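You operate a simulated robot arm through the tools that you are given. There is no shell and no other tool. Be economical: measure what you need, move in short steps, check, and stop when the job is done.

You run a simulated two-armed robot. Do the job below in one go: nothing can be reset, and whatever is moved stays where it is left.

JOB
On the top of the mixing bench, fold the flat blue rag in half, so that it is half as long.
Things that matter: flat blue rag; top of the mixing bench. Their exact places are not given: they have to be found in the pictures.

The check looks at the end state, three seconds after you hand in, the way a careful person would. Anything else that was tipped, shoved, dropped, spilled or broken makes it a failure. Flat cloth is picked up by pressing the open fingertips on it (5 to 10 N) and closing them slowly along it; thin cloth reads only 2 to 8 mm in the jaws.

ROBOT AND FRAMES
Two 7-joint arms with two-finger parallel grippers on one trunk, on a base that drives. Base frame: it is fixed to the floor where the robot stands at the start and does not move with it; the origin is under the middle of the robot, x ahead of it, y to its left, z up. Lengths are in mm, angles in rad, forces in N, time in s.
The left shoulder is at the start at [70, 163, 1120], the right one opposite. Places, roughly: top of the mixing bench [600, 0, 800]. Payload 3.43 kg a hand.
The tool frame of a hand sits at the grasp point between the pads (the TCP): z along the fingers, y along the line on which they close. The tips reach 34 mm beyond it. The gripper opens to 128 mm. The fingers are 24 mm wide and 12 mm thick; the gripper's body (48 by 130 mm) begins 96 mm behind the TCP.
Orientation is that of the tool frame in the base frame, as a unit quaternion [x, y, z, w]. With the fingers straight down and closing along the base's y, the tool's x points along the base's -x, its y along +y and its z along -z.

CONTROLS
- The arms move only by the tool jog_arm. It takes "left_moves", "right_moves" or both (then of equal length, played together; a hand with none holds still); each is a list of rows, each a list of 6 numbers: the shift along the base's x, y, z in units of 25 mm (1.0 is 25 mm), then the turn, a rotation vector about the base's x, y, z in units of 5 degrees (1.0 is 5 degrees). In form: [[tx, ty, tz, ax, ay, az], ...]. A call has 1 to 12 rows; each row shifts and turns the commanded pose from where the row before left it. "left_claw" and "right_claw" are, for a hand that has rows, the gripper command, from -1 (fully open) to 1 (shut), values between in proportion, set as the call begins (left out, the last holds). A call with a number of a shift or a turn outside -1 to 1 is refused whole. Each row takes 0.2 s and may step no farther than 50 mm and 0.15 rad from the row before; otherwise, or with a gripper value out of range, the whole call is refused. Where a pose cannot be reached the arm comes as near as it can. A force on the tool above 40 N (or 10 N above the force at the start of the call, whichever is more), or a blocked arm, ends the call early, and 0.2 s more pass. The fingers move at their own pace (about 153 mm/s each) and stop on an object; they squeeze with about 35 N. The grip force told is the motor's: it shows also when the fingers shut on nothing. Time passes only in rows, and 0.2 s behind the last, so rows that do not move let the fingers close. It gives the time, the measured TCP pose, the force on the tool (base axes), the opening and the grip force at its end, in the units of the frame above (readings bear some noise).
- Cameras (640 x 400 px; columns grow to the right, rows downward): "scene" is now at [134.8, 0, 1333.7]; the picture's right is [-0.08, -1.00, 0.00], its down [-0.64, 0.05, -0.77] and it looks along [0.76, -0.06, -0.64] (base axes); focal length 267 px, centre (320, 200). "left" rides on the left gripper at [76, 11, -160] in its tool frame; the picture's right is [-0.15, 0.99, 0.00], its down [-0.88, -0.13, -0.46] and it looks along [-0.45, -0.07, 0.89] (tool axes); focal length 234 px, centre (320, 200). "right" rides on the right gripper at [76, -11, -160] in its tool frame; the picture's right is [0.15, 0.99, 0.00], its down [-0.88, 0.13, -0.46] and it looks along [-0.45, 0.07, 0.89] (tool axes); focal length 234 px, centre (320, 200).
- camera(camera): a new picture of that camera. The clock stands still meanwhile.
- slide_trunk(by): slides the trunk up (or, below 0, down) by that many mm; the arms and the scene camera ride with it, the base frame stays. It gives what a move gives, with no picture.
- drive_base(legs): drives the robot by 1 to 6 legs, each [ahead, left, turn to the left] in mm, mm and rad, along the robot's own axes; the way and the turn of a leg run together, so that a leg with both is an arc; at most 1500 mm and 3.142 rad a leg. The arms and the cameras ride along, it lands a little off, and it stops where it bumps. It gives what a move gives.
- pan_tilt(pan, tilt): turns the head with the scene camera to pan (to the left, within 1.501 rad either way) and tilt (down, from -0.506 to 1.204), counted from straight ahead of the robot. It gives what a move gives.
- measure_at(camera, pixels): there is no depth. For up to 12 entries [column, row, z] of the newest picture of that camera ("zoom" is the newest enlarged one), the place [x, y] in the base frame at which the ray of that pixel passes the height z, good to about 2 mm, but the place of the scene camera against the robot may be out by one fixed shift of up to 12 mm in any direction. The clock stands still meanwhile.
- close_up(camera, box): a new picture of the part [left, top, right, bottom] of that camera's present view, enlarged. The clock stands still meanwhile.
- job_done(): hands the job in; it is judged then, once.

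Keep the steps short. Do not move on a guess: measure, check each grasp and each placing, and mend mistakes. In all there are 80 turns and 58 pictures (those below and enlarged ones count). Leave the grippers open and the arms clear of the work at the hand-in unless told otherwise, and finish with a single line.

The tools are called after "Request:" as a command line: name --argument value ..., lists and objects as JSON in quotes. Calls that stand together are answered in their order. jog_arm: Moves the arms, as the interface text tells. Its arguments: {"type":"object","properties":{"left_moves":{"type":"array","items":{"type":"array","items":{"type":"number"}}},"left_claw":{"type":"number"},"right_moves":{"type":"array","items":{"type":"array","items":{"type":"number"}}},"right_claw":{"type":"number"}},"required":[]} The other tools are called the same way: slide_trunk (by) slides the trunk up or down; drive_base (legs) drives the base; pan_tilt (pan, tilt) turns the head that bears the scene camera; camera (camera) takes a picture; measure_at (camera, pixels) gives the place at which the rays of pixels pass given heights; close_up (camera, box) takes an enlarged picture of a part of a camera's view; job_done () hands the job in.

At the start:

```text
t: 0.0
left_tool_pos: [661.3, 288.4, 990.9]
left_tcp_rot: [-0.001, 1.0, 0.0, 0.0]
left_force: [0.4, -0.5, -0.5]
left_grip_width: 127.9
left_finger_force: 0.0
right_tool_pos: [551.8, -237.4, 1048.3]
right_tcp_rot: [0.0, 1.0, 0.0, 0.0]
right_force: [0.5, 0.0, 0.1]
right_grip_width: 128.2
right_finger_force: 0.0
trunk travel left (down, up): [-600.0, 340.0]
robot x, y, heading: [-0.9, 0.7, -0.003]
head pan, tilt: [-0.08, 0.696]
```

scene: 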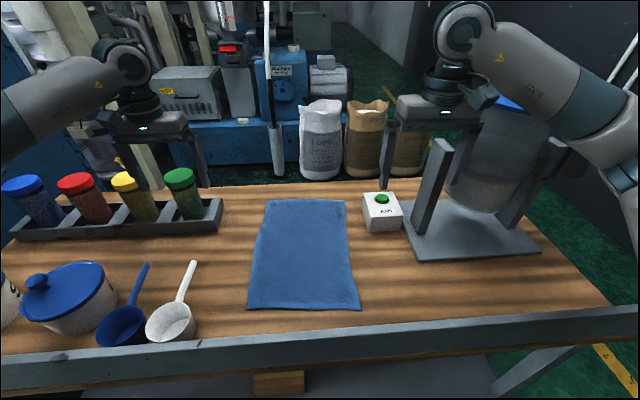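
right: 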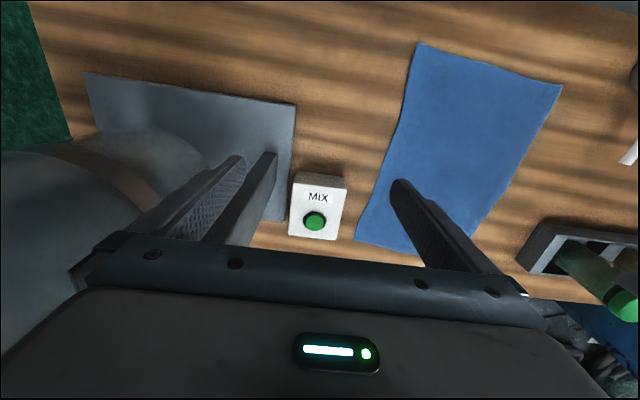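
left: 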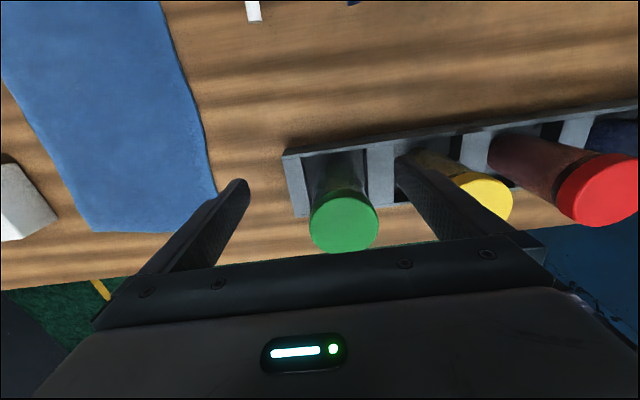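

The rag lies flat with its corners near (267,200), (344,200), (360,309) and (248,308) in the scene picture. I'll measure them at two heights, and cross-check with the wrist pictures.

Request:
measure_at --camera "scene" --pixels '[[267, 200, 750], [344, 200, 750], [360, 309, 750], [248, 308, 750], [267, 200, 800], [344, 200, 800], [360, 309, 800], [248, 308, 800], [365, 230, 750], [402, 226, 750]]'

Request:
measure_at --camera "right" --pixels '[[418, 43, 750], [562, 86, 750], [356, 240, 750], [418, 43, 800], [562, 86, 800], [356, 240, 800]]'

Request:
measure_at --camera "left" --pixels '[[85, 231, 750], [217, 190, 750], [85, 231, 800], [217, 190, 800]]'

```text
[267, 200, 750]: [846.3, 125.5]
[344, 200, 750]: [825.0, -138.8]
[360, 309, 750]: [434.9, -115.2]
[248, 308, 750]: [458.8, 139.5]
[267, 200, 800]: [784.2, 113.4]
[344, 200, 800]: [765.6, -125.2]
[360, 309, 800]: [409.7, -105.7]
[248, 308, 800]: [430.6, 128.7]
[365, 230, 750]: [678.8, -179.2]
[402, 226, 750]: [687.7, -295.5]
```

```text
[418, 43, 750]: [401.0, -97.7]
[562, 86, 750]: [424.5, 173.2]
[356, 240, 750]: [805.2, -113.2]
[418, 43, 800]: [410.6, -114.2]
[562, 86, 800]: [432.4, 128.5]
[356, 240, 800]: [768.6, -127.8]
```

```text
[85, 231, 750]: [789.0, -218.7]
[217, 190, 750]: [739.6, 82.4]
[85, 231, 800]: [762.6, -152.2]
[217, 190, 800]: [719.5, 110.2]
```

All the views agree best at a top height of about 800. So the rag is about 356 mm (x) by 240 mm (y). Its near corners are at about (410,-110) and (431,128), and its far corners at about (767,-127) and (784,113). I plan to pinch both near corners and carry them over to the far edge. First I'll bring both hands above the near corners at a hover height, with the jaws narrowed to about 30 mm.

Request:
jog_arm --right_moves '[[-0.5, 0.62, 0, 0, 0, -0.1], [-0.5, 0.62, 0, 0, 0, -0.1], [-0.5, 0.62, 0, 0, 0, -0.1], [-0.5, 0.62, -0.5, 0, 0, -0.1], [-0.5, 0.62, -0.5, 0, 0, -0.1], [-0.5, 0.62, -0.7, 0, 0, -0.1], [-0.5, 0.62, -0.7, 0, 0, -0.1], [-0.5, 0.62, -0.8, 0, 0, -0.1], [-0.5, 0.62, -0.8, 0, 0, -0.1], [-0.5, 0.58, -0.73, 0, 0, 0]]' --left_moves '[[-0.87, -0.76, 0, 0, 0, -0.1], [-0.87, -0.76, 0, 0, 0, -0.1], [-0.87, -0.76, 0, 0, 0, -0.1], [-0.87, -0.76, 0, 0, 0, -0.1], [-0.87, -0.76, 0, 0, 0, -0.1], [-0.87, -0.76, -0.2, 0, 0, -0.1], [-0.87, -0.76, -0.5, 0, 0, -0.1], [-0.87, -0.76, -0.5, 0, 0, -0.1], [-0.87, -0.76, -0.6, 0, 0, -0.1], [-0.87, -0.74, -0.6, 0, 0, 0]]' --left_claw 0.53 --right_claw 0.53

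Request:
camera --camera "right"

Request:
camera --camera "left"

Request:
camera --camera "scene"

```text
t: 2.2
left_tool_pos: [443.7, 102.2, 930.3]
left_tcp_rot: [0.039, 0.999, -0.001, 0.0]
left_force: [-0.4, -1.2, 0.6]
left_grip_width: 30.2
left_finger_force: 0.0
right_tool_pos: [427.3, -83.2, 927.7]
right_tcp_rot: [0.04, 0.999, 0.0, 0.0]
right_force: [-0.1, -0.1, -0.2]
right_grip_width: 30.1
right_finger_force: 0.0
trunk travel left (down, up): [-600.0, 340.0]
robot x, y, heading: [-0.1, 0.4, -0.0]
head pan, tilt: [-0.08, 0.696]
```

```text
54 pictures are left
```

right: 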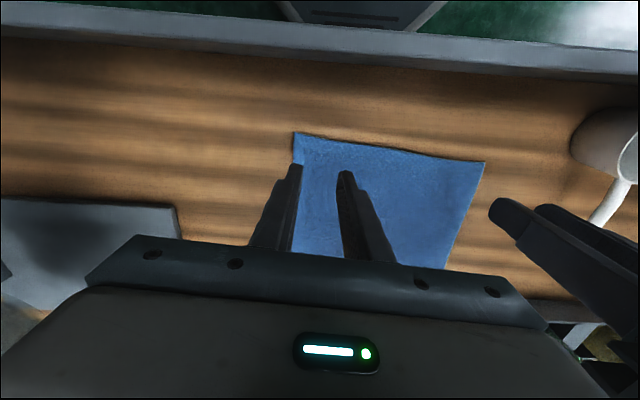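

```text
53 pictures are left
```

left: 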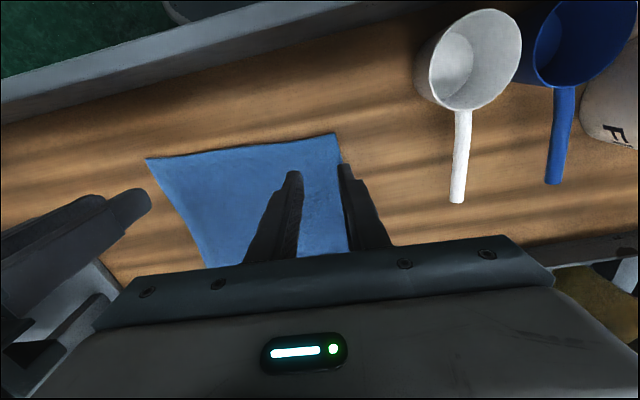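

```text
52 pictures are left
```

scene: 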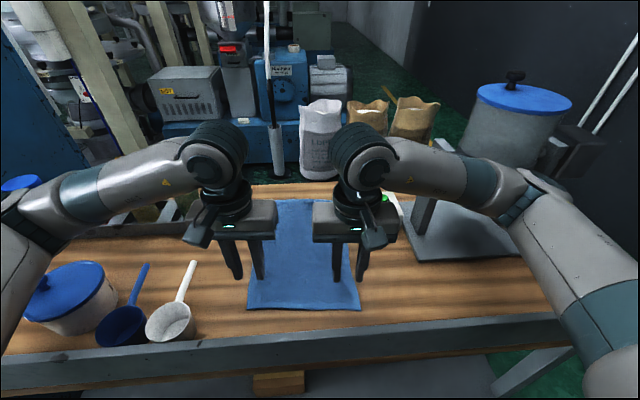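

Near corners now show at (296,132) and (484,163) in the right picture, and at (146,158) and (334,133) in the left. I'll measure them at z 800, adding 790 and 810 to fix the height.

Request:
measure_at --camera "right" --pixels '[[296, 132, 790], [484, 163, 790], [296, 132, 800], [484, 163, 800], [296, 132, 810], [484, 163, 810]]'

Request:
measure_at --camera "left" --pixels '[[146, 158, 790], [334, 133, 790], [146, 158, 800], [334, 133, 800], [146, 158, 810], [334, 133, 810]]'

```text
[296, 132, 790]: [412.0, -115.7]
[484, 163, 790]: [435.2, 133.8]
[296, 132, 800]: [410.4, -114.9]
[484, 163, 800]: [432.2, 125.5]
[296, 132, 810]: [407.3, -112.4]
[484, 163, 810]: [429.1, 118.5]
```

```text
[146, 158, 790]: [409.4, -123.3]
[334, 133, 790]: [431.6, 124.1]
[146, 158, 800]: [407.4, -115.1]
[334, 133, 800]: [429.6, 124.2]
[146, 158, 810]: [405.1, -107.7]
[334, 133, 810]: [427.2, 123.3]
```

z = 800 is confirmed. The near corners are at (409,-115) and (431,124.5). Next I'll lower both hands to just above the cloth (TCP about 840, so tips about 6 mm clear).

Request:
jog_arm --right_moves '[[-0.08, -0.15, -0.8, 0, 0, 0], [0, 0, -0.8, 0, 0, 0], [0, 0, -0.8, 0, 0, 0], [0, 0, -0.6, 0, 0, 0], [0, 0, -0.5, 0, 0, 0]]' --left_moves '[[-0.05, -0.26, -0.8, 0, 0, 0], [0, 0, -0.8, 0, 0, 0], [0, 0, -0.8, 0, 0, 0], [0, 0, -0.7, 0, 0, 0], [0, 0, -0.5, 0, 0, 0]]'

Request:
close_up --camera "scene" --box '[200, 200, 400, 325]'

```text
t: 3.4
left_tool_pos: [441.7, 94.9, 840.5]
left_tcp_rot: [0.039, 0.999, 0.0, -0.001]
left_force: [-0.3, 0.4, 0.2]
left_grip_width: 30.2
left_finger_force: 0.1
right_tool_pos: [426.3, -86.4, 841.6]
right_tcp_rot: [0.039, 0.999, 0.0, 0.0]
right_force: [-0.5, -0.8, 0.6]
right_grip_width: 30.2
right_finger_force: 0.1
trunk travel left (down, up): [-600.0, 340.0]
robot x, y, heading: [1.7, -1.4, 0.003]
head pan, tilt: [-0.08, 0.696]
```

```text
3.20 times, centred on (300, 262) of scene
```

zoom: 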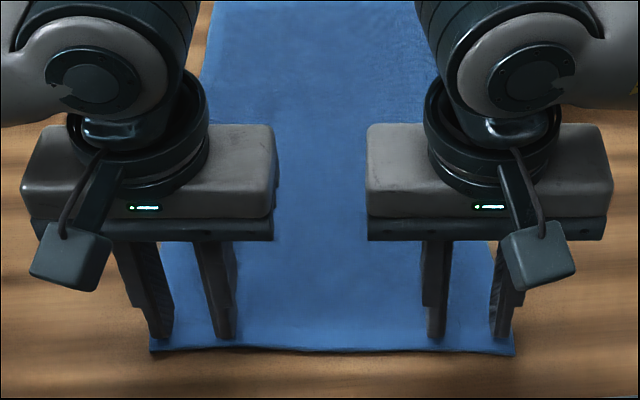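

Both pairs of fingertips are over the cloth, just inside the near corners. I'll creep down in small steps and watch the force.

Request:
jog_arm --right_moves '[[0, 0, -0.16, 0, 0, 0], [0, 0, -0.1, 0, 0, 0], [0, 0, 0, 0, 0, 0]]' --left_moves '[[0, 0, -0.14, 0, 0, 0], [0, 0, -0.1, 0, 0, 0], [0, 0, 0, 0, 0, 0]]'

```text
t: 4.2
left_tool_pos: [441.5, 93.2, 837.0]
left_tcp_rot: [0.039, 0.999, -0.001, 0.002]
left_force: [-0.3, 2.5, 11.3]
left_grip_width: 29.9
left_finger_force: 0.1
right_tool_pos: [425.8, -86.1, 837.6]
right_tcp_rot: [0.039, 0.999, 0.0, 0.001]
right_force: [2.7, -0.4, 8.4]
right_grip_width: 29.9
right_finger_force: 0.1
trunk travel left (down, up): [-600.0, 340.0]
robot x, y, heading: [-1.7, 3.6, 0.001]
head pan, tilt: [-0.08, 0.696]
```

Contact is made: 11 N on the left and 8 N on the right. I'll ease the left up slightly and start closing slowly.

Request:
jog_arm --right_moves '[[0, 0, 0, 0, 0, 0], [0, 0, 0, 0, 0, 0]]' --left_moves '[[0, 0, -0.0, 0, 0, 0], [0, 0, 0.02, 0, 0, 0]]' --left_claw 0.65 --right_claw 0.65

Request:
jog_arm --right_moves '[[0, 0, 0, 0, 0, 0], [0, 0, 0, 0, 0, 0]]' --left_moves '[[0, 0, 0, 0, 0, 0], [0, 0, 0, 0, 0, 0]]' --left_claw 0.78 --right_claw 0.78

Request:
jog_arm --right_moves '[[0, 0, 0, 0, 0, 0], [0, 0, 0, 0, 0, 0]]' --left_moves '[[0, 0, 0, 0, 0, 0], [0, 0, 0, 0, 0, 0]]' --left_claw 0.9 --right_claw 0.9

Request:
jog_arm --right_moves '[[0, 0, 0, 0, 0, 0], [0, 0, 0, 0, 0, 0]]' --left_moves '[[0, 0, 0, 0, 0, 0], [0, 0, 0, 0, 0, 0]]' --left_claw 1.0 --right_claw 1.0

Request:
close_up --camera "scene" --box '[200, 200, 400, 325]'

```text
t: 4.8
left_tool_pos: [441.8, 92.9, 838.2]
left_tcp_rot: [0.038, 0.999, -0.001, 0.0]
left_force: [2.5, -1.2, 12.7]
left_grip_width: 21.7
left_finger_force: 0.1
right_tool_pos: [425.8, -85.8, 836.8]
right_tcp_rot: [0.039, 0.999, -0.001, 0.001]
right_force: [0.9, 1.5, 11.4]
right_grip_width: 21.7
right_finger_force: 0.1
trunk travel left (down, up): [-600.0, 340.0]
robot x, y, heading: [-1.0, 4.0, -0.0]
head pan, tilt: [-0.08, 0.696]
```

```text
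t: 5.4
left_tool_pos: [441.2, 92.8, 837.3]
left_tcp_rot: [0.039, 0.999, -0.001, 0.001]
left_force: [-0.6, -3.1, 11.8]
left_grip_width: 15.2
left_finger_force: 1.6
right_tool_pos: [425.3, -85.8, 837.7]
right_tcp_rot: [0.039, 0.999, 0.0, 0.001]
right_force: [0.4, 2.9, 12.7]
right_grip_width: 15.4
right_finger_force: 1.5
trunk travel left (down, up): [-600.0, 340.0]
robot x, y, heading: [-0.9, 0.2, 0.004]
head pan, tilt: [-0.08, 0.696]
```

```text
t: 6.0
left_tool_pos: [441.0, 93.7, 837.0]
left_tcp_rot: [0.039, 0.999, -0.001, 0.0]
left_force: [-1.0, -15.9, 11.8]
left_grip_width: 8.4
left_finger_force: 11.2
right_tool_pos: [425.2, -85.2, 837.3]
right_tcp_rot: [0.039, 0.999, 0.001, 0.002]
right_force: [0.6, 15.4, 12.3]
right_grip_width: 8.2
right_finger_force: 10.8
trunk travel left (down, up): [-600.0, 340.0]
robot x, y, heading: [-1.9, 1.1, 0.007]
head pan, tilt: [-0.08, 0.696]
```

```text
t: 6.6
left_tool_pos: [441.7, 91.9, 836.9]
left_tcp_rot: [0.04, 0.999, -0.002, 0.0]
left_force: [-2.3, -27.2, 11.0]
left_grip_width: 4.1
left_finger_force: 34.7
right_tool_pos: [425.8, -85.3, 836.5]
right_tcp_rot: [0.038, 0.999, 0.001, 0.001]
right_force: [1.6, 28.2, 11.8]
right_grip_width: 4.0
right_finger_force: 35.1
trunk travel left (down, up): [-600.0, 340.0]
robot x, y, heading: [0.3, -0.1, -0.004]
head pan, tilt: [-0.08, 0.696]
```

```text
3.20 times, centred on (300, 262) of scene
```

zoom: 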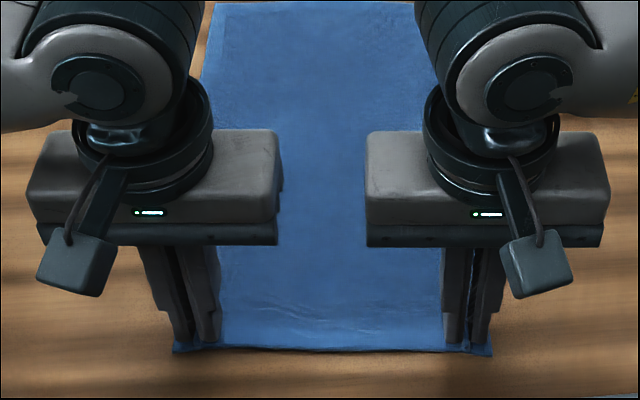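

Both jaws read 4 mm on cloth, so the grasps look good. The side forces of about 27 N show the edge is taut between the hands. I'll ease each hand inward a little while lifting about 20 mm, then check.

Request:
jog_arm --right_moves '[[0.1, 0.1, 0.2, 0, 0, 0], [0.1, 0.1, 0.3, 0, 0, 0], [0.1, 0, 0.4, 0, 0, 0]]' --left_moves '[[0.1, -0.1, 0.2, 0, 0, 0], [0.1, -0.1, 0.3, 0, 0, 0], [0.1, 0, 0.4, 0, 0, 0]]'

Request:
close_up --camera "scene" --box '[200, 200, 400, 325]'

```text
t: 7.4
left_tool_pos: [449.0, 87.6, 858.3]
left_tcp_rot: [0.039, 0.999, 0.001, -0.002]
left_force: [0.0, -11.8, 0.4]
left_grip_width: 3.5
left_finger_force: 35.1
right_tool_pos: [433.9, -82.6, 859.5]
right_tcp_rot: [0.039, 0.999, -0.001, -0.001]
right_force: [0.8, 12.6, 0.5]
right_grip_width: 3.7
right_finger_force: 35.1
trunk travel left (down, up): [-600.0, 340.0]
robot x, y, heading: [1.9, -1.4, -0.001]
head pan, tilt: [-0.08, 0.696]
```

```text
3.20 times, centred on (300, 262) of scene
```

zoom: 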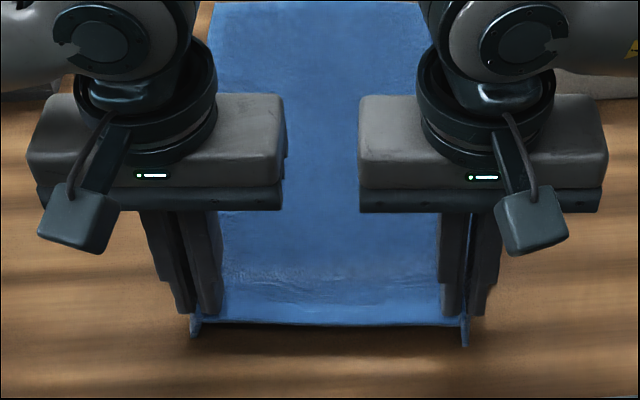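

Both corners came up with the cloth. I'll carry the edge up and forward along an arc for the first half, about 150 mm ahead and 100 mm up, easing the tension slightly.

Request:
jog_arm --right_moves '[[0.4, -0.02, 0.8, 0, 0, 0], [0.5, -0.02, 0.8, 0, 0, 0], [0.6, -0.02, 0.8, 0, 0, 0], [0.6, -0.02, 0.7, 0, 0, 0], [0.6, -0.02, 0.5, 0, 0, 0], [0.6, -0.02, 0.4, 0, 0, 0], [0.6, -0.02, 0.2, 0, 0, 0], [0.6, -0.02, 0.1, 0, 0, 0], [0.6, -0.02, 0, 0, 0, 0], [0.6, -0.02, 0, 0, 0, 0]]' --left_moves '[[0.4, -0.045, 0.8, 0, 0, 0], [0.5, -0.045, 0.8, 0, 0, 0], [0.6, -0.045, 0.8, 0, 0, 0], [0.6, -0.045, 0.7, 0, 0, 0], [0.6, -0.045, 0.5, 0, 0, 0], [0.6, -0.045, 0.4, 0, 0, 0], [0.6, -0.045, 0.2, 0, 0, 0], [0.6, -0.045, 0.1, 0, 0, 0], [0.6, -0.045, 0, 0, 0, 0], [0.6, -0.045, 0, 0, 0, 0]]'

Request:
camera --camera "scene"

Request:
camera --camera "right"

```text
t: 9.6
left_tool_pos: [593.6, 78.5, 966.9]
left_tcp_rot: [0.039, 0.999, 0.0, 0.0]
left_force: [0.1, -3.7, -0.3]
left_grip_width: 3.3
left_finger_force: 35.1
right_tool_pos: [576.1, -87.0, 964.9]
right_tcp_rot: [0.039, 0.999, 0.0, 0.0]
right_force: [0.2, 3.3, 0.0]
right_grip_width: 3.6
right_finger_force: 34.7
trunk travel left (down, up): [-600.0, 340.0]
robot x, y, heading: [-1.1, 2.0, 0.0]
head pan, tilt: [-0.08, 0.696]
```

```text
48 pictures are left
```

scene: 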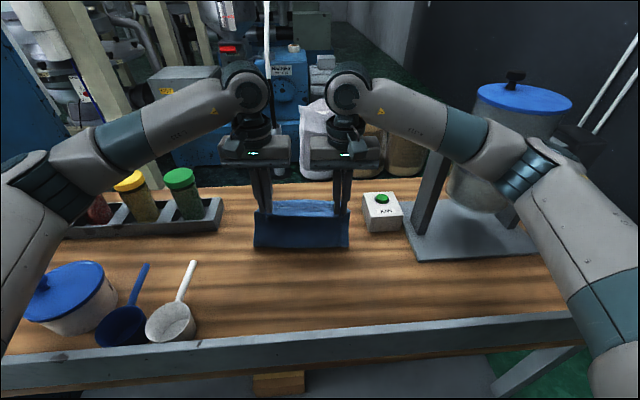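

```text
47 pictures are left
```

right: 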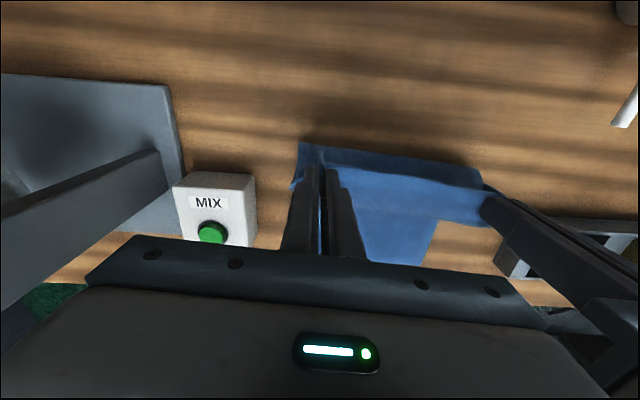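

The cloth hangs cleanly from both hands and the far half hasn't moved. The fold line is near x 590. Next I'll go forward about 150 mm and down to about 15 mm above the landing height.

Request:
jog_arm --right_moves '[[0.62, -0.03, 0, 0, 0, 0], [0.62, -0.03, -0.1, 0, 0, 0], [0.62, -0.03, -0.2, 0, 0, 0], [0.62, -0.03, -0.3, 0, 0, 0], [0.62, -0.03, -0.4, 0, 0, 0], [0.62, -0.03, -0.5, 0, 0, 0], [0.62, -0.03, -0.6, 0, 0, 0], [0.62, -0.03, -0.7, 0, 0, 0], [0.62, -0.03, -0.7, 0, 0, 0], [0.62, -0.03, -0.7, 0, 0, 0], [0, 0, -0.3, 0, 0, 0]]' --left_moves '[[0.6, -0.03, 0, 0, 0, 0], [0.6, -0.03, -0.1, 0, 0, 0], [0.6, -0.03, -0.2, 0, 0, 0], [0.6, -0.03, -0.3, 0, 0, 0], [0.6, -0.03, -0.4, 0, 0, 0], [0.6, -0.03, -0.5, 0, 0, 0], [0.6, -0.03, -0.6, 0, 0, 0], [0.6, -0.03, -0.7, 0, 0, 0], [0.6, -0.03, -0.7, 0, 0, 0], [0.6, -0.03, -0.7, 0, 0, 0], [0, 0, -0.35, 0, 0, 0]]'

Request:
close_up --camera "scene" --box '[200, 150, 400, 275]'

Request:
camera --camera "right"

Request:
camera --camera "left"

```text
t: 12.0
left_tool_pos: [740.8, 71.5, 855.4]
left_tcp_rot: [0.039, 0.999, -0.001, 0.002]
left_force: [-0.4, -2.8, -0.3]
left_grip_width: 3.3
left_finger_force: 34.8
right_tool_pos: [731.0, -93.9, 856.2]
right_tcp_rot: [0.038, 0.999, -0.001, 0.002]
right_force: [0.6, 0.8, 1.1]
right_grip_width: 3.8
right_finger_force: 35.4
trunk travel left (down, up): [-600.0, 340.0]
robot x, y, heading: [0.7, -1.8, -0.002]
head pan, tilt: [-0.08, 0.696]
```

```text
3.20 times, centred on (300, 212) of scene
```

zoom: 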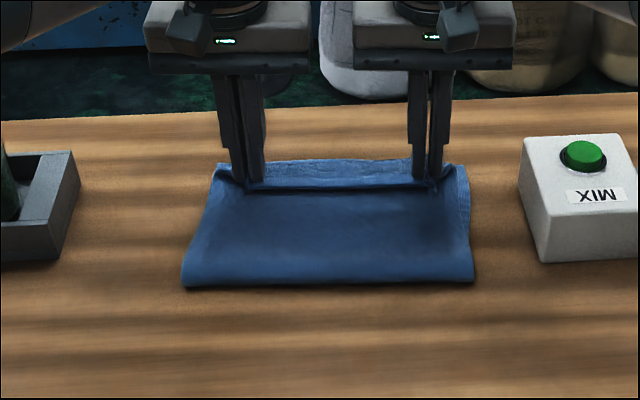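

```text
45 pictures are left
```

right: 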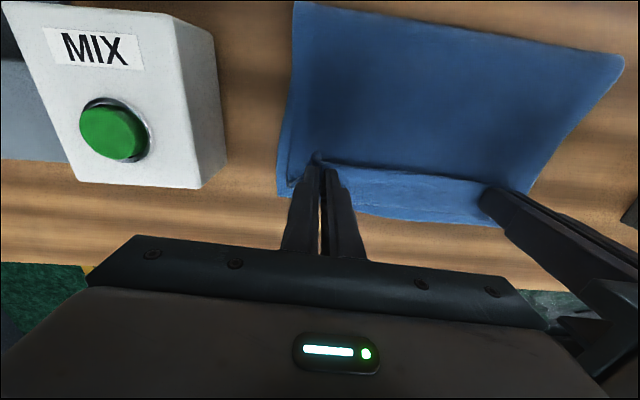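

```text
44 pictures are left
```

left: 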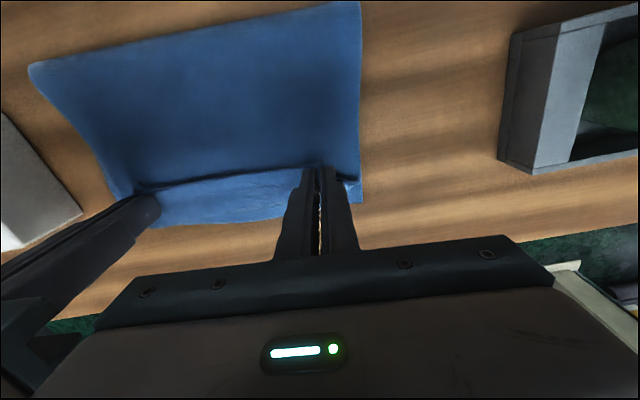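

The cloth has folded over, and the fold loop faces me with the held edge near the far edge. Let me measure the fold line and the visible far edge.

Request:
measure_at --camera "zoom" --pixels '[[183, 283, 803], [473, 281, 803], [218, 165, 800], [465, 166, 800]]'

Request:
measure_at --camera "right" --pixels '[[500, 226, 800], [280, 194, 800], [360, 214, 800], [294, 3, 805], [622, 60, 805]]'

Request:
measure_at --camera "left" --pixels '[[360, 202, 800], [150, 228, 800], [250, 220, 800], [358, 3, 805], [30, 66, 805]]'

Request:
close_up --camera "right" --box '[260, 120, 540, 260]'

```text
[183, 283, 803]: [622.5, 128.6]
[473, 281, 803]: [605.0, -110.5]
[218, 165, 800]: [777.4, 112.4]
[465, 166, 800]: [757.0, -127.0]
```

```text
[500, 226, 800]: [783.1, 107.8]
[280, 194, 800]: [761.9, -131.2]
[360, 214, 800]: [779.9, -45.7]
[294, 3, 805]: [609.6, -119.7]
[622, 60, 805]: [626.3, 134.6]
```

```text
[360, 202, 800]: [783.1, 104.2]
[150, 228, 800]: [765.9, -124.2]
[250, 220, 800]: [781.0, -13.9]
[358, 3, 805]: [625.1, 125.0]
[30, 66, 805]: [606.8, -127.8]
```

```text
2.29 times, centred on (400, 190) of right
```

zoom: 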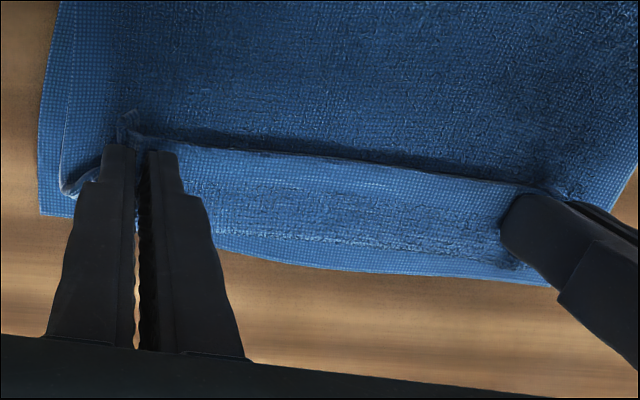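

The bottom layer is undisturbed, with the far edge still at x about 765–783. The fold sits at x about 608/625, and the ideal midline is about 588/607. So I'm about 20 mm too far ahead, and a strip at the held edge is doubled back on top. I'll lift a little, move back about 20 mm so the fold rolls back, then lower.

Request:
jog_arm --right_moves '[[-0.4, 0.03, 0.8, 0, 0, 0], [-0.8, 0.03, 0.8, 0, 0, 0], [-0.6, 0.03, 0.2, 0, 0, 0], [0, 0, 0, 0, 0, 0], [0.3, -0.03, -0.5, 0, 0, 0], [0.3, -0.03, -0.6, 0, 0, 0], [0.3, -0.03, -0.7, 0, 0, 0], [0.1, 0, -0.4, 0, 0, 0]]' --left_moves '[[-0.4, 0.03, 0.8, 0, 0, 0], [-0.8, 0.03, 0.8, 0, 0, 0], [-0.5, 0.03, 0.2, 0, 0, 0], [0, 0, 0, 0, 0, 0], [0.3, -0.03, -0.5, 0, 0, 0], [0.3, -0.03, -0.6, 0, 0, 0], [0.3, -0.03, -0.7, 0, 0, 0], [0.1, 0, -0.4, 0, 0, 0]]'

Request:
close_up --camera "scene" --box '[200, 150, 400, 275]'

Request:
camera --camera "right"

```text
t: 13.8
left_tool_pos: [718.6, 70.8, 846.6]
left_tcp_rot: [0.039, 0.999, -0.001, 0.002]
left_force: [-1.7, -0.7, 4.8]
left_grip_width: 3.8
left_finger_force: 34.9
right_tool_pos: [706.5, -88.9, 849.9]
right_tcp_rot: [0.039, 0.999, -0.001, 0.004]
right_force: [-0.3, 0.1, 1.6]
right_grip_width: 3.8
right_finger_force: 35.7
trunk travel left (down, up): [-600.0, 340.0]
robot x, y, heading: [0.9, -2.2, -0.001]
head pan, tilt: [-0.08, 0.696]
```

```text
3.20 times, centred on (300, 212) of scene
```

zoom: 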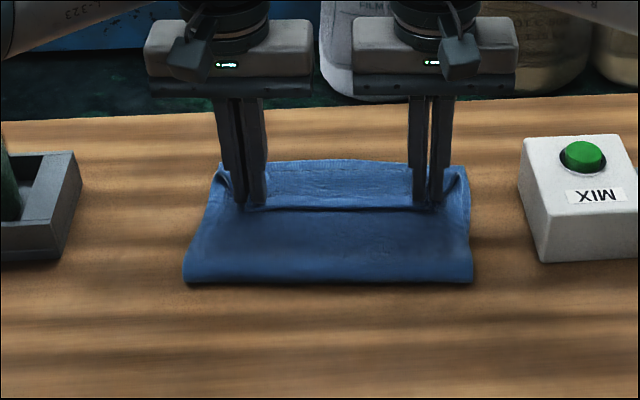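

```text
41 pictures are left
```

right: 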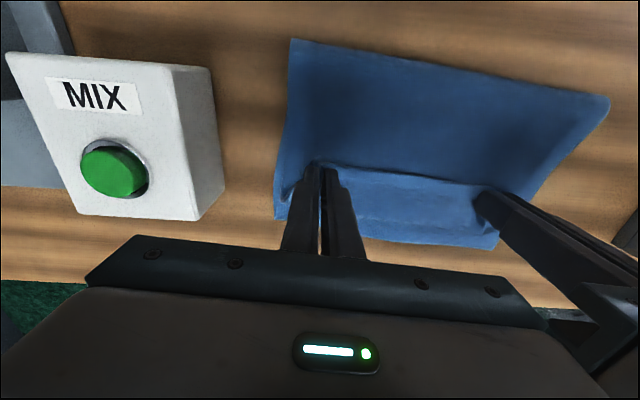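

The fold front hasn't rolled back; only the tucked strip got wider. I'll lift higher and go back to about x 620 so the loop bulges toward me. Then I can draw it forward low and stop when the fold front is right.

Request:
jog_arm --right_moves '[[-0.2, 0.02, 0.8, 0, 0, 0], [-0.5, 0.02, 0.8, 0, 0, 0], [-0.6, 0.02, 0.8, 0, 0, 0], [-0.7, 0.02, 0.6, 0, 0, 0], [-0.8, 0.02, 0.4, 0, 0, 0], [-0.8, 0.02, 0.2, 0, 0, 0], [-0.8, 0.02, 0, 0, 0, 0], [0, 0, -0.6, 0, 0, 0], [0, 0, -0.6, 0, 0, 0]]' --left_moves '[[-0.2, 0.02, 0.8, 0, 0, 0], [-0.5, 0.02, 0.8, 0, 0, 0], [-0.6, 0.02, 0.8, 0, 0, 0], [-0.7, 0.02, 0.7, 0, 0, 0], [-0.8, 0.02, 0.4, 0, 0, 0], [-0.8, 0.02, 0.2, 0, 0, 0], [-0.8, 0.02, 0, 0, 0, 0], [0, 0, -0.6, 0, 0, 0], [0, 0, -0.6, 0, 0, 0]]'

Request:
camera --camera "scene"

Request:
camera --camera "right"

```text
t: 15.8
left_tool_pos: [613.6, 72.9, 903.5]
left_tcp_rot: [0.039, 0.999, 0.001, 0.0]
left_force: [-0.5, -0.2, 0.8]
left_grip_width: 3.6
left_finger_force: 34.5
right_tool_pos: [601.9, -89.2, 901.9]
right_tcp_rot: [0.039, 0.999, 0.0, 0.0]
right_force: [0.0, -0.5, -0.5]
right_grip_width: 3.4
right_finger_force: 35.0
trunk travel left (down, up): [-600.0, 340.0]
robot x, y, heading: [-0.1, 0.9, -0.002]
head pan, tilt: [-0.08, 0.696]
```

```text
40 pictures are left
```

scene: 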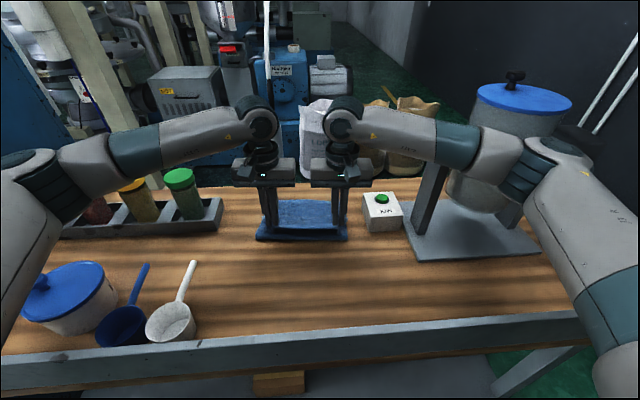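

```text
39 pictures are left
```

right: 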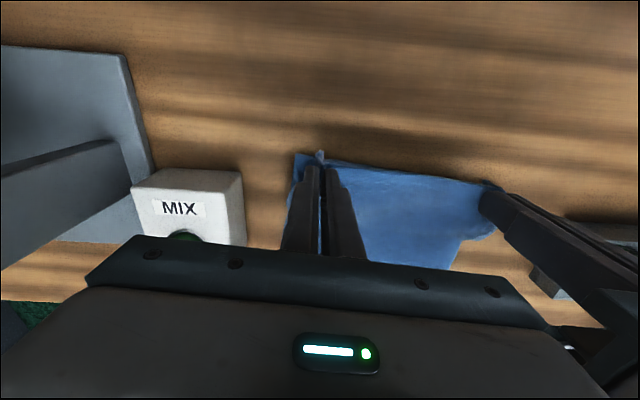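

The slack is bulging forward inside the fold, so the fold line can't roll back from here. I'll raise the hands to a nearly taut vertical hang at x about 562/581, z about 975, which puts the fold back near the midline. Then I'll check it.

Request:
jog_arm --right_moves '[[-0.2, 0, 0.6, 0, 0, 0], [-0.3, 0, 0.6, 0, 0, 0], [-0.3, 0, 0.6, 0, 0, 0], [-0.4, 0, 0.6, 0, 0, 0], [-0.4, 0, 0.5, 0, 0, 0], [0, 0, 0, 0, 0, 0]]' --left_moves '[[-0.1, 0, 0.6, 0, 0, 0], [-0.3, 0, 0.6, 0, 0, 0], [-0.3, 0, 0.6, 0, 0, 0], [-0.3, 0, 0.6, 0, 0, 0], [-0.3, 0, 0.5, 0, 0, 0], [0, 0, 0, 0, 0, 0]]'

Request:
close_up --camera "scene" --box '[200, 150, 400, 275]'

Request:
camera --camera "left"

```text
t: 17.2
left_tool_pos: [581.4, 74.4, 975.4]
left_tcp_rot: [0.039, 0.999, 0.0, -0.002]
left_force: [0.1, -2.0, 1.0]
left_grip_width: 3.4
left_finger_force: 34.8
right_tool_pos: [559.2, -90.9, 974.0]
right_tcp_rot: [0.039, 0.999, 0.001, 0.0]
right_force: [0.6, 2.1, 1.0]
right_grip_width: 3.7
right_finger_force: 34.9
trunk travel left (down, up): [-600.0, 340.0]
robot x, y, heading: [-0.1, -1.4, -0.002]
head pan, tilt: [-0.08, 0.696]
```

```text
3.20 times, centred on (300, 212) of scene
```

zoom: 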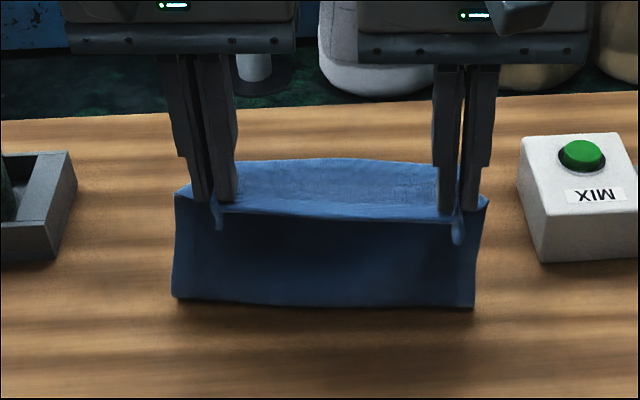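

```text
37 pictures are left
```

left: 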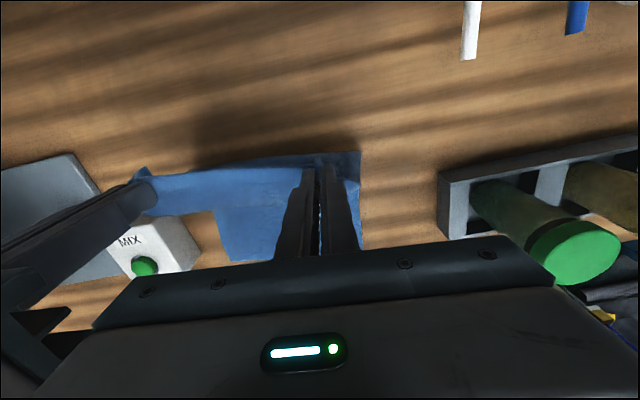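

Request:
measure_at --camera "zoom" --pixels '[[173, 297, 800], [474, 306, 800], [173, 297, 810], [474, 306, 810], [310, 160, 800]]'

```text
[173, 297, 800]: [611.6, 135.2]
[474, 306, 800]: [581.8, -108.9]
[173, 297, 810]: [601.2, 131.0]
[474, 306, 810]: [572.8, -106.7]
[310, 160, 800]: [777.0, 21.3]
```

The fold front is now at about x 578 on the right and 606 on the left, close to the ideal 588/607. I'll swing over along a slightly slack arc of about 130 mm so the fold isn't pulled forward again.

Request:
jog_arm --right_moves '[[0.77, -0.01, -0.2, 0, 0, 0], [0.77, -0.01, -0.2, 0, 0, 0], [0.77, -0.01, -0.2, 0, 0, 0], [0.64, -0.01, -0.4, 0, 0, 0], [0.64, -0.01, -0.4, 0, 0, 0], [0.64, -0.01, -0.4, 0, 0, 0], [0.4, -0.01, -0.64, 0, 0, 0], [0.4, -0.01, -0.64, 0, 0, 0], [0.4, -0.01, -0.64, 0, 0, 0], [0.16, 0, -0.66, 0, 0, 0], [0.16, 0, -0.6, 0, 0, 0]]' --left_moves '[[0.77, -0.02, -0.2, 0, 0, 0], [0.77, -0.02, -0.2, 0, 0, 0], [0.77, -0.02, -0.2, 0, 0, 0], [0.64, -0.02, -0.4, 0, 0, 0], [0.64, -0.02, -0.4, 0, 0, 0], [0.64, -0.02, -0.4, 0, 0, 0], [0.4, -0.02, -0.64, 0, 0, 0], [0.4, -0.02, -0.64, 0, 0, 0], [0.4, -0.02, -0.64, 0, 0, 0], [0.16, 0, -0.66, 0, 0, 0], [0.16, 0, -0.6, 0, 0, 0]]'

Request:
close_up --camera "scene" --box '[200, 150, 400, 275]'

Request:
measure_at --camera "zoom" --pixels '[[183, 283, 805], [473, 285, 805]]'

Request:
camera --camera "right"

```text
t: 19.6
left_tool_pos: [721.5, 70.8, 854.9]
left_tcp_rot: [0.04, 0.999, -0.002, 0.003]
left_force: [0.2, -0.7, 0.0]
left_grip_width: 3.6
left_finger_force: 35.4
right_tool_pos: [701.3, -89.5, 857.6]
right_tcp_rot: [0.039, 0.999, -0.001, 0.004]
right_force: [1.2, 0.3, 0.1]
right_grip_width: 3.2
right_finger_force: 34.9
trunk travel left (down, up): [-600.0, 340.0]
robot x, y, heading: [1.0, 1.7, -0.003]
head pan, tilt: [-0.08, 0.696]
```

```text
3.20 times, centred on (300, 212) of scene
```

zoom: 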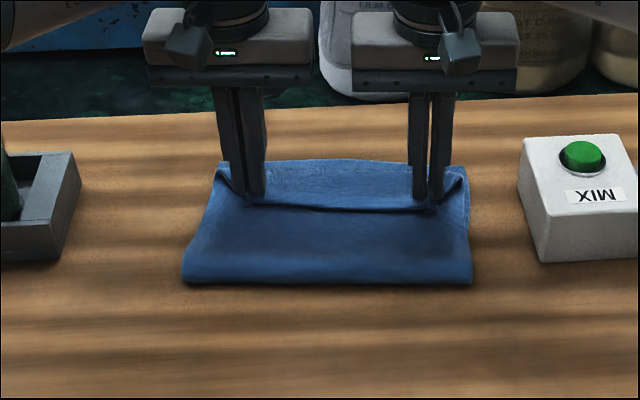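

```text
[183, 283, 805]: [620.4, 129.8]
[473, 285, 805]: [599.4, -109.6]
```

```text
35 pictures are left
```

right: 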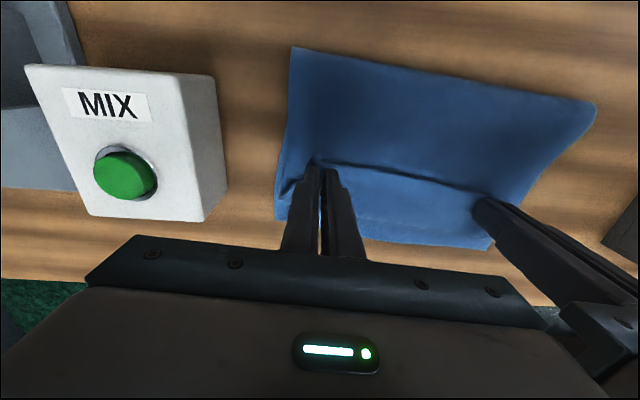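

The fold front reads about 600/620 with the loop still standing, so it should settle nearer the midline once flat. I'll lower the hands to touch and open slowly to about 30 mm.

Request:
jog_arm --right_moves '[[0, 0, -0.3, 0, 0, 0], [0, 0, -0.3, 0, 0, 0], [0, 0, 0, 0, 0, 0]]' --left_moves '[[0, 0, -0.25, 0, 0, 0], [0, 0, -0.25, 0, 0, 0], [0, 0, 0, 0, 0, 0]]'

Request:
jog_arm --right_moves '[[0, 0, 0, 0, 0, 0], [0, 0, 0, 0, 0, 0]]' --left_moves '[[0, 0, 0, 0, 0, 0], [0, 0, 0, 0, 0, 0]]' --left_claw 0.75 --right_claw 0.75

Request:
jog_arm --right_moves '[[0, 0, 0, 0, 0, 0], [0, 0, 0.1, 0, 0, 0], [0, 0, 0.3, 0, 0, 0], [0, 0, 0.6, 0, 0, 0], [0, 0, 0.8, 0, 0, 0], [0, 0, 1, 0, 0, 0], [0, 0, 1, 0, 0, 0]]' --left_moves '[[0, 0, 0, 0, 0, 0], [0, 0, 0.1, 0, 0, 0], [0, 0, 0.3, 0, 0, 0], [0, 0, 0.6, 0, 0, 0], [0, 0, 0.8, 0, 0, 0], [0, 0, 1, 0, 0, 0], [0, 0, 1, 0, 0, 0]]' --left_claw 0.5 --right_claw 0.5

Request:
close_up --camera "scene" --box '[200, 150, 400, 275]'

Request:
camera --camera "right"

Request:
camera --camera "left"

```text
t: 20.4
left_tool_pos: [720.4, 71.6, 844.6]
left_tcp_rot: [0.039, 0.999, -0.002, 0.003]
left_force: [-1.1, -1.0, 6.0]
left_grip_width: 3.6
left_finger_force: 34.8
right_tool_pos: [700.9, -88.5, 843.7]
right_tcp_rot: [0.039, 0.999, -0.001, 0.004]
right_force: [-2.3, 0.4, 16.5]
right_grip_width: 3.4
right_finger_force: 34.8
trunk travel left (down, up): [-600.0, 340.0]
robot x, y, heading: [-2.5, -1.2, 0.005]
head pan, tilt: [-0.08, 0.696]
```

```text
t: 21.0
left_tool_pos: [720.6, 70.3, 844.2]
left_tcp_rot: [0.039, 0.999, -0.002, 0.003]
left_force: [0.0, -0.1, 6.0]
left_grip_width: 14.3
left_finger_force: 0.0
right_tool_pos: [700.0, -88.7, 842.4]
right_tcp_rot: [0.038, 0.999, -0.003, 0.004]
right_force: [-1.2, 0.8, 14.6]
right_grip_width: 12.7
right_finger_force: 0.2
trunk travel left (down, up): [-600.0, 340.0]
robot x, y, heading: [1.5, -1.6, 0.005]
head pan, tilt: [-0.08, 0.696]
```

```text
t: 22.6
left_tool_pos: [727.2, 65.9, 935.0]
left_tcp_rot: [0.04, 0.999, 0.001, 0.0]
left_force: [0.0, -0.6, -0.7]
left_grip_width: 32.1
left_finger_force: 0.0
right_tool_pos: [705.3, -92.9, 932.0]
right_tcp_rot: [0.039, 0.999, 0.0, 0.0]
right_force: [0.3, 0.6, -0.5]
right_grip_width: 31.8
right_finger_force: 0.0
trunk travel left (down, up): [-600.0, 340.0]
robot x, y, heading: [0.4, -4.0, -0.002]
head pan, tilt: [-0.08, 0.696]
```

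```text
3.20 times, centred on (300, 212) of scene
```

zoom: 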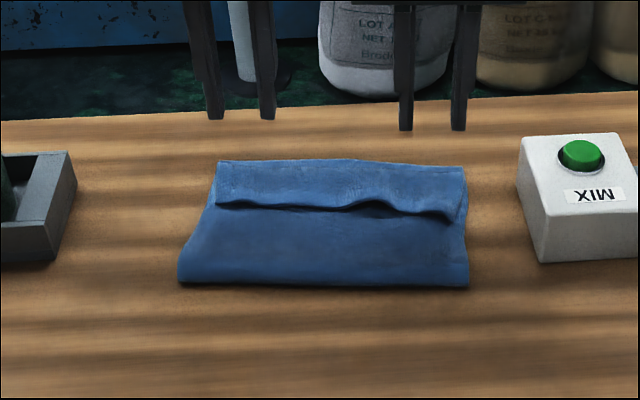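

```text
33 pictures are left
```

right: 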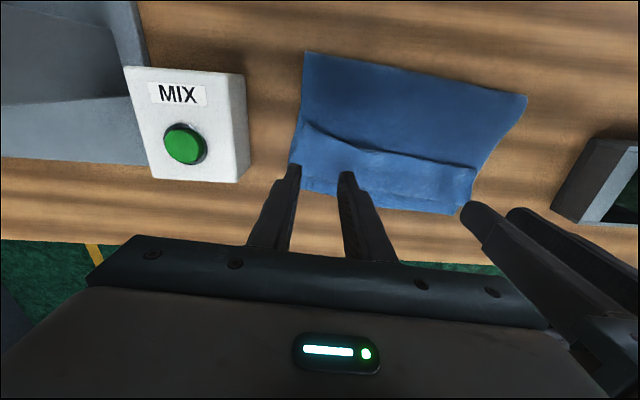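

```text
32 pictures are left
```

left: 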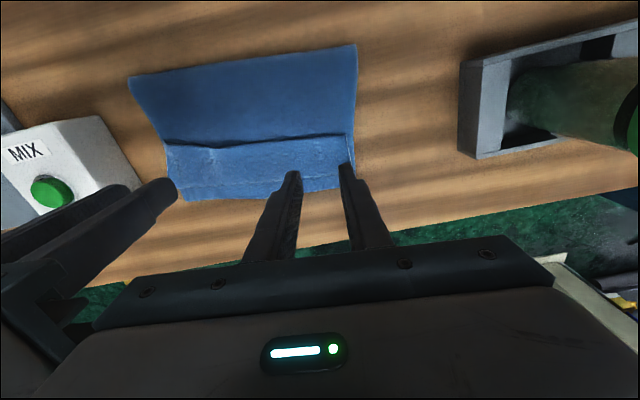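

It released cleanly and lies folded, but a strip of the top layer is doubled back along the far side. I'll measure its free edge and the other edges before unrolling it.

Request:
measure_at --camera "zoom" --pixels '[[217, 205, 806], [310, 211, 806], [375, 200, 810], [450, 220, 808], [178, 280, 803], [468, 286, 803], [220, 160, 800], [465, 167, 800]]'

Request:
measure_at --camera "left" --pixels '[[165, 137, 806], [350, 135, 806], [355, 190, 800], [185, 200, 800], [130, 77, 803], [355, 45, 803]]'

Request:
close_up --camera "left" --box '[110, 30, 390, 205]'

```text
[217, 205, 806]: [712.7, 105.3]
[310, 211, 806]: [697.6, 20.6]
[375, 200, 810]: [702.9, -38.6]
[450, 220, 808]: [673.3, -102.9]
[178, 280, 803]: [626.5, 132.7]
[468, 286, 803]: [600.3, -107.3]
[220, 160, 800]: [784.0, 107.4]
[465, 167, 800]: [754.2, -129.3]
```

```text
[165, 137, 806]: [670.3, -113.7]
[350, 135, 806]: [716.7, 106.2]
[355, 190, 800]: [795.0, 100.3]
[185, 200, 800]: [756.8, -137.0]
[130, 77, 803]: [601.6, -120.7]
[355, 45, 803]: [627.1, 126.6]
```

```text
2.29 times, centred on (250, 118) of left
```

zoom: 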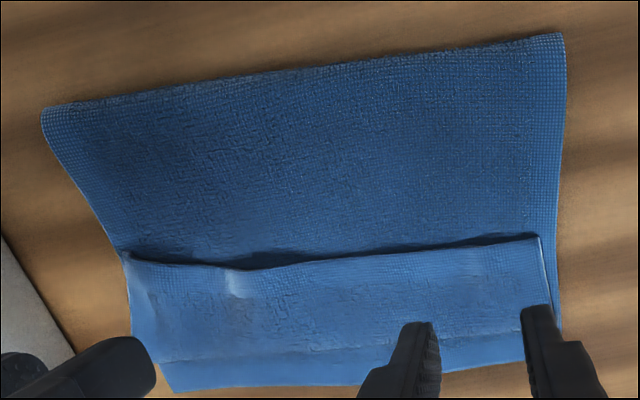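

The strip's free edge runs from (672,-110) to (715,105), and it lies on top of the folded layer. I'll widen the jaws to 60 mm for four contact points, set the tips just behind that free edge and sweep gently ahead to unroll it. First I'll position the hands low, just behind the edge.

Request:
jog_arm --right_moves '[[-0.76, 0.24, 0, 0, 0, 0], [-0.76, 0.24, 0, 0, 0, 0], [-0.76, 0.24, -0.6, 0, 0, 0], [0, 0, -0.8, 0, 0, 0], [0, 0, -0.8, 0, 0, 0], [0, 0, -0.8, 0, 0, 0], [0, 0, -0.4, 0, 0, 0]]' --left_moves '[[-0.64, 0.03, 0, 0, 0, 0], [-0.64, 0.03, 0, 0, 0, 0], [-0.64, 0.03, -0.6, 0, 0, 0], [0, 0, -0.8, 0, 0, 0], [0, 0, -0.8, 0, 0, 0], [0, 0, -0.8, 0, 0, 0], [0, 0, -0.5, 0, 0, 0]]' --left_claw 0.06 --right_claw 0.06

Request:
close_up --camera "scene" --box '[200, 150, 400, 275]'

Request:
camera --camera "right"

```text
t: 24.2
left_tool_pos: [678.9, 72.9, 846.5]
left_tcp_rot: [0.039, 0.999, 0.0, -0.001]
left_force: [-0.8, -0.5, -0.7]
left_grip_width: 60.3
left_finger_force: 0.0
right_tool_pos: [647.2, -74.2, 846.5]
right_tcp_rot: [0.039, 0.999, 0.0, 0.0]
right_force: [0.7, 0.9, 1.0]
right_grip_width: 60.0
right_finger_force: 0.1
trunk travel left (down, up): [-600.0, 340.0]
robot x, y, heading: [0.2, -0.3, 0.005]
head pan, tilt: [-0.08, 0.696]
```

```text
3.20 times, centred on (300, 212) of scene
```

zoom: 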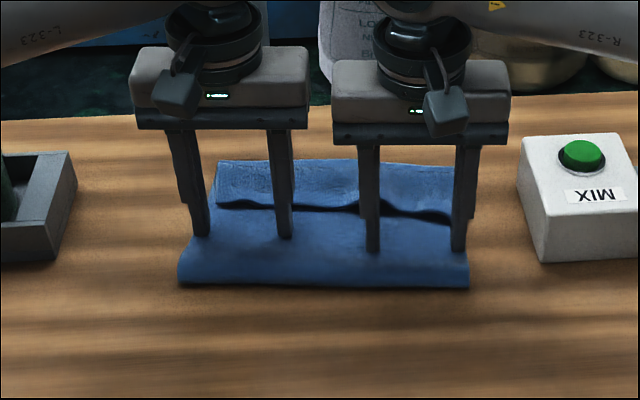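

```text
29 pictures are left
```

right: 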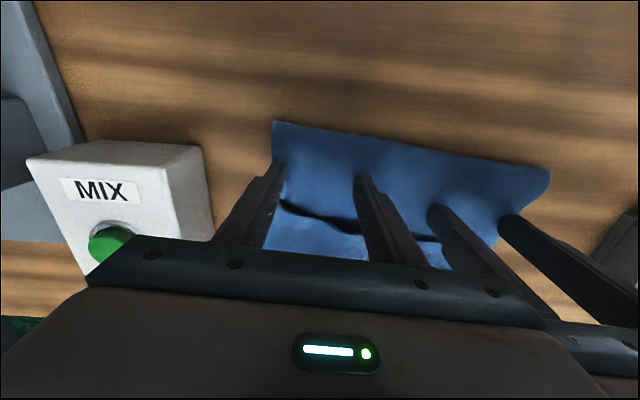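

The tips are behind the edge, about 7 mm above the layer. I'll lower about 5 mm and sweep forward a short way.

Request:
jog_arm --right_moves '[[0, 0, -0.2, 0, 0, 0], [0, 0, -0.05, 0, 0, 0], [0.4, 0, 0, 0, 0, 0], [0.4, 0, 0, 0, 0, 0], [0.4, 0, 0, 0, 0, 0], [0.4, 0, 0, 0, 0, 0], [0.4, 0, 0, 0, 0, 0]]' --left_moves '[[0, 0, -0.2, 0, 0, 0], [0, 0, -0.05, 0, 0, 0], [0.4, 0, 0, 0, 0, 0], [0.4, 0, 0, 0, 0, 0], [0.4, 0, 0, 0, 0, 0], [0.4, 0, 0, 0, 0, 0], [0.4, 0, 0, 0, 0, 0]]'

Request:
close_up --camera "scene" --box '[200, 150, 400, 275]'

```text
t: 25.8
left_tool_pos: [726.7, 69.7, 841.0]
left_tcp_rot: [0.039, 0.999, 0.0, 0.001]
left_force: [-0.5, 0.8, 0.7]
left_grip_width: 59.9
left_finger_force: 0.0
right_tool_pos: [697.5, -72.9, 840.8]
right_tcp_rot: [0.039, 0.999, 0.0, 0.001]
right_force: [-1.7, -0.9, 5.7]
right_grip_width: 59.7
right_finger_force: 0.0
trunk travel left (down, up): [-600.0, 340.0]
robot x, y, heading: [-1.7, 5.0, 0.002]
head pan, tilt: [-0.08, 0.696]
```

```text
3.20 times, centred on (300, 212) of scene
```

zoom: 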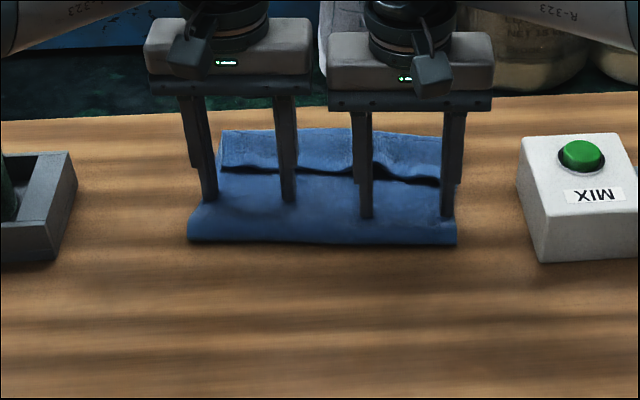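

The light contact slid the whole rag about 50 mm ahead instead of catching the strip, though the layers stayed together. I must hold the cloth down next time. First I'll press a bit with both hands and draw the rag back toward me, where there's more room. I'll do 60 mm and then look.

Request:
jog_arm --right_moves '[[0, 0, -0.04, 0, 0, 0], [-0.35, 0, 0, 0, 0, 0], [-0.35, 0, 0, 0, 0, 0], [-0.35, 0, 0, 0, 0, 0], [-0.35, 0, 0, 0, 0, 0], [-0.35, 0, 0, 0, 0, 0], [-0.35, 0, 0, 0, 0, 0], [-0.35, 0, 0, 0, 0, 0]]' --left_moves '[[0, 0, -0.12, 0, 0, 0], [-0.35, 0, 0, 0, 0, 0], [-0.35, 0, 0, 0, 0, 0], [-0.35, 0, 0, 0, 0, 0], [-0.35, 0, 0, 0, 0, 0], [-0.35, 0, 0, 0, 0, 0], [-0.35, 0, 0, 0, 0, 0], [-0.35, 0, 0, 0, 0, 0]]'

Request:
close_up --camera "scene" --box '[200, 150, 400, 275]'

```text
t: 27.6
left_tool_pos: [663.6, 71.5, 839.6]
left_tcp_rot: [0.039, 0.999, 0.0, 0.001]
left_force: [6.8, 0.5, 22.4]
left_grip_width: 59.7
left_finger_force: 0.0
right_tool_pos: [633.6, -73.9, 840.6]
right_tcp_rot: [0.039, 0.999, 0.0, 0.001]
right_force: [3.0, 0.5, 9.7]
right_grip_width: 59.9
right_finger_force: 0.1
trunk travel left (down, up): [-600.0, 340.0]
robot x, y, heading: [-2.8, 2.0, -0.002]
head pan, tilt: [-0.08, 0.696]
```

```text
3.20 times, centred on (300, 212) of scene
```

zoom: 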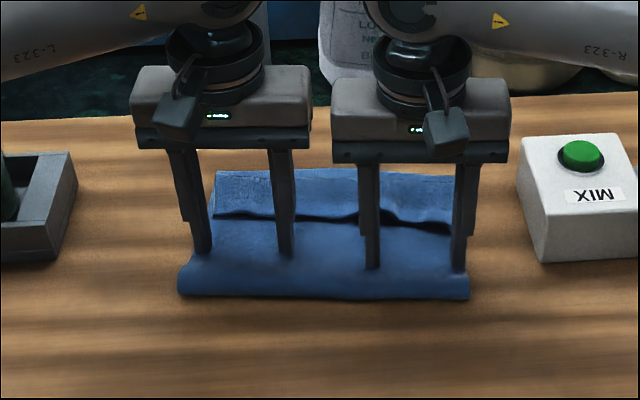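

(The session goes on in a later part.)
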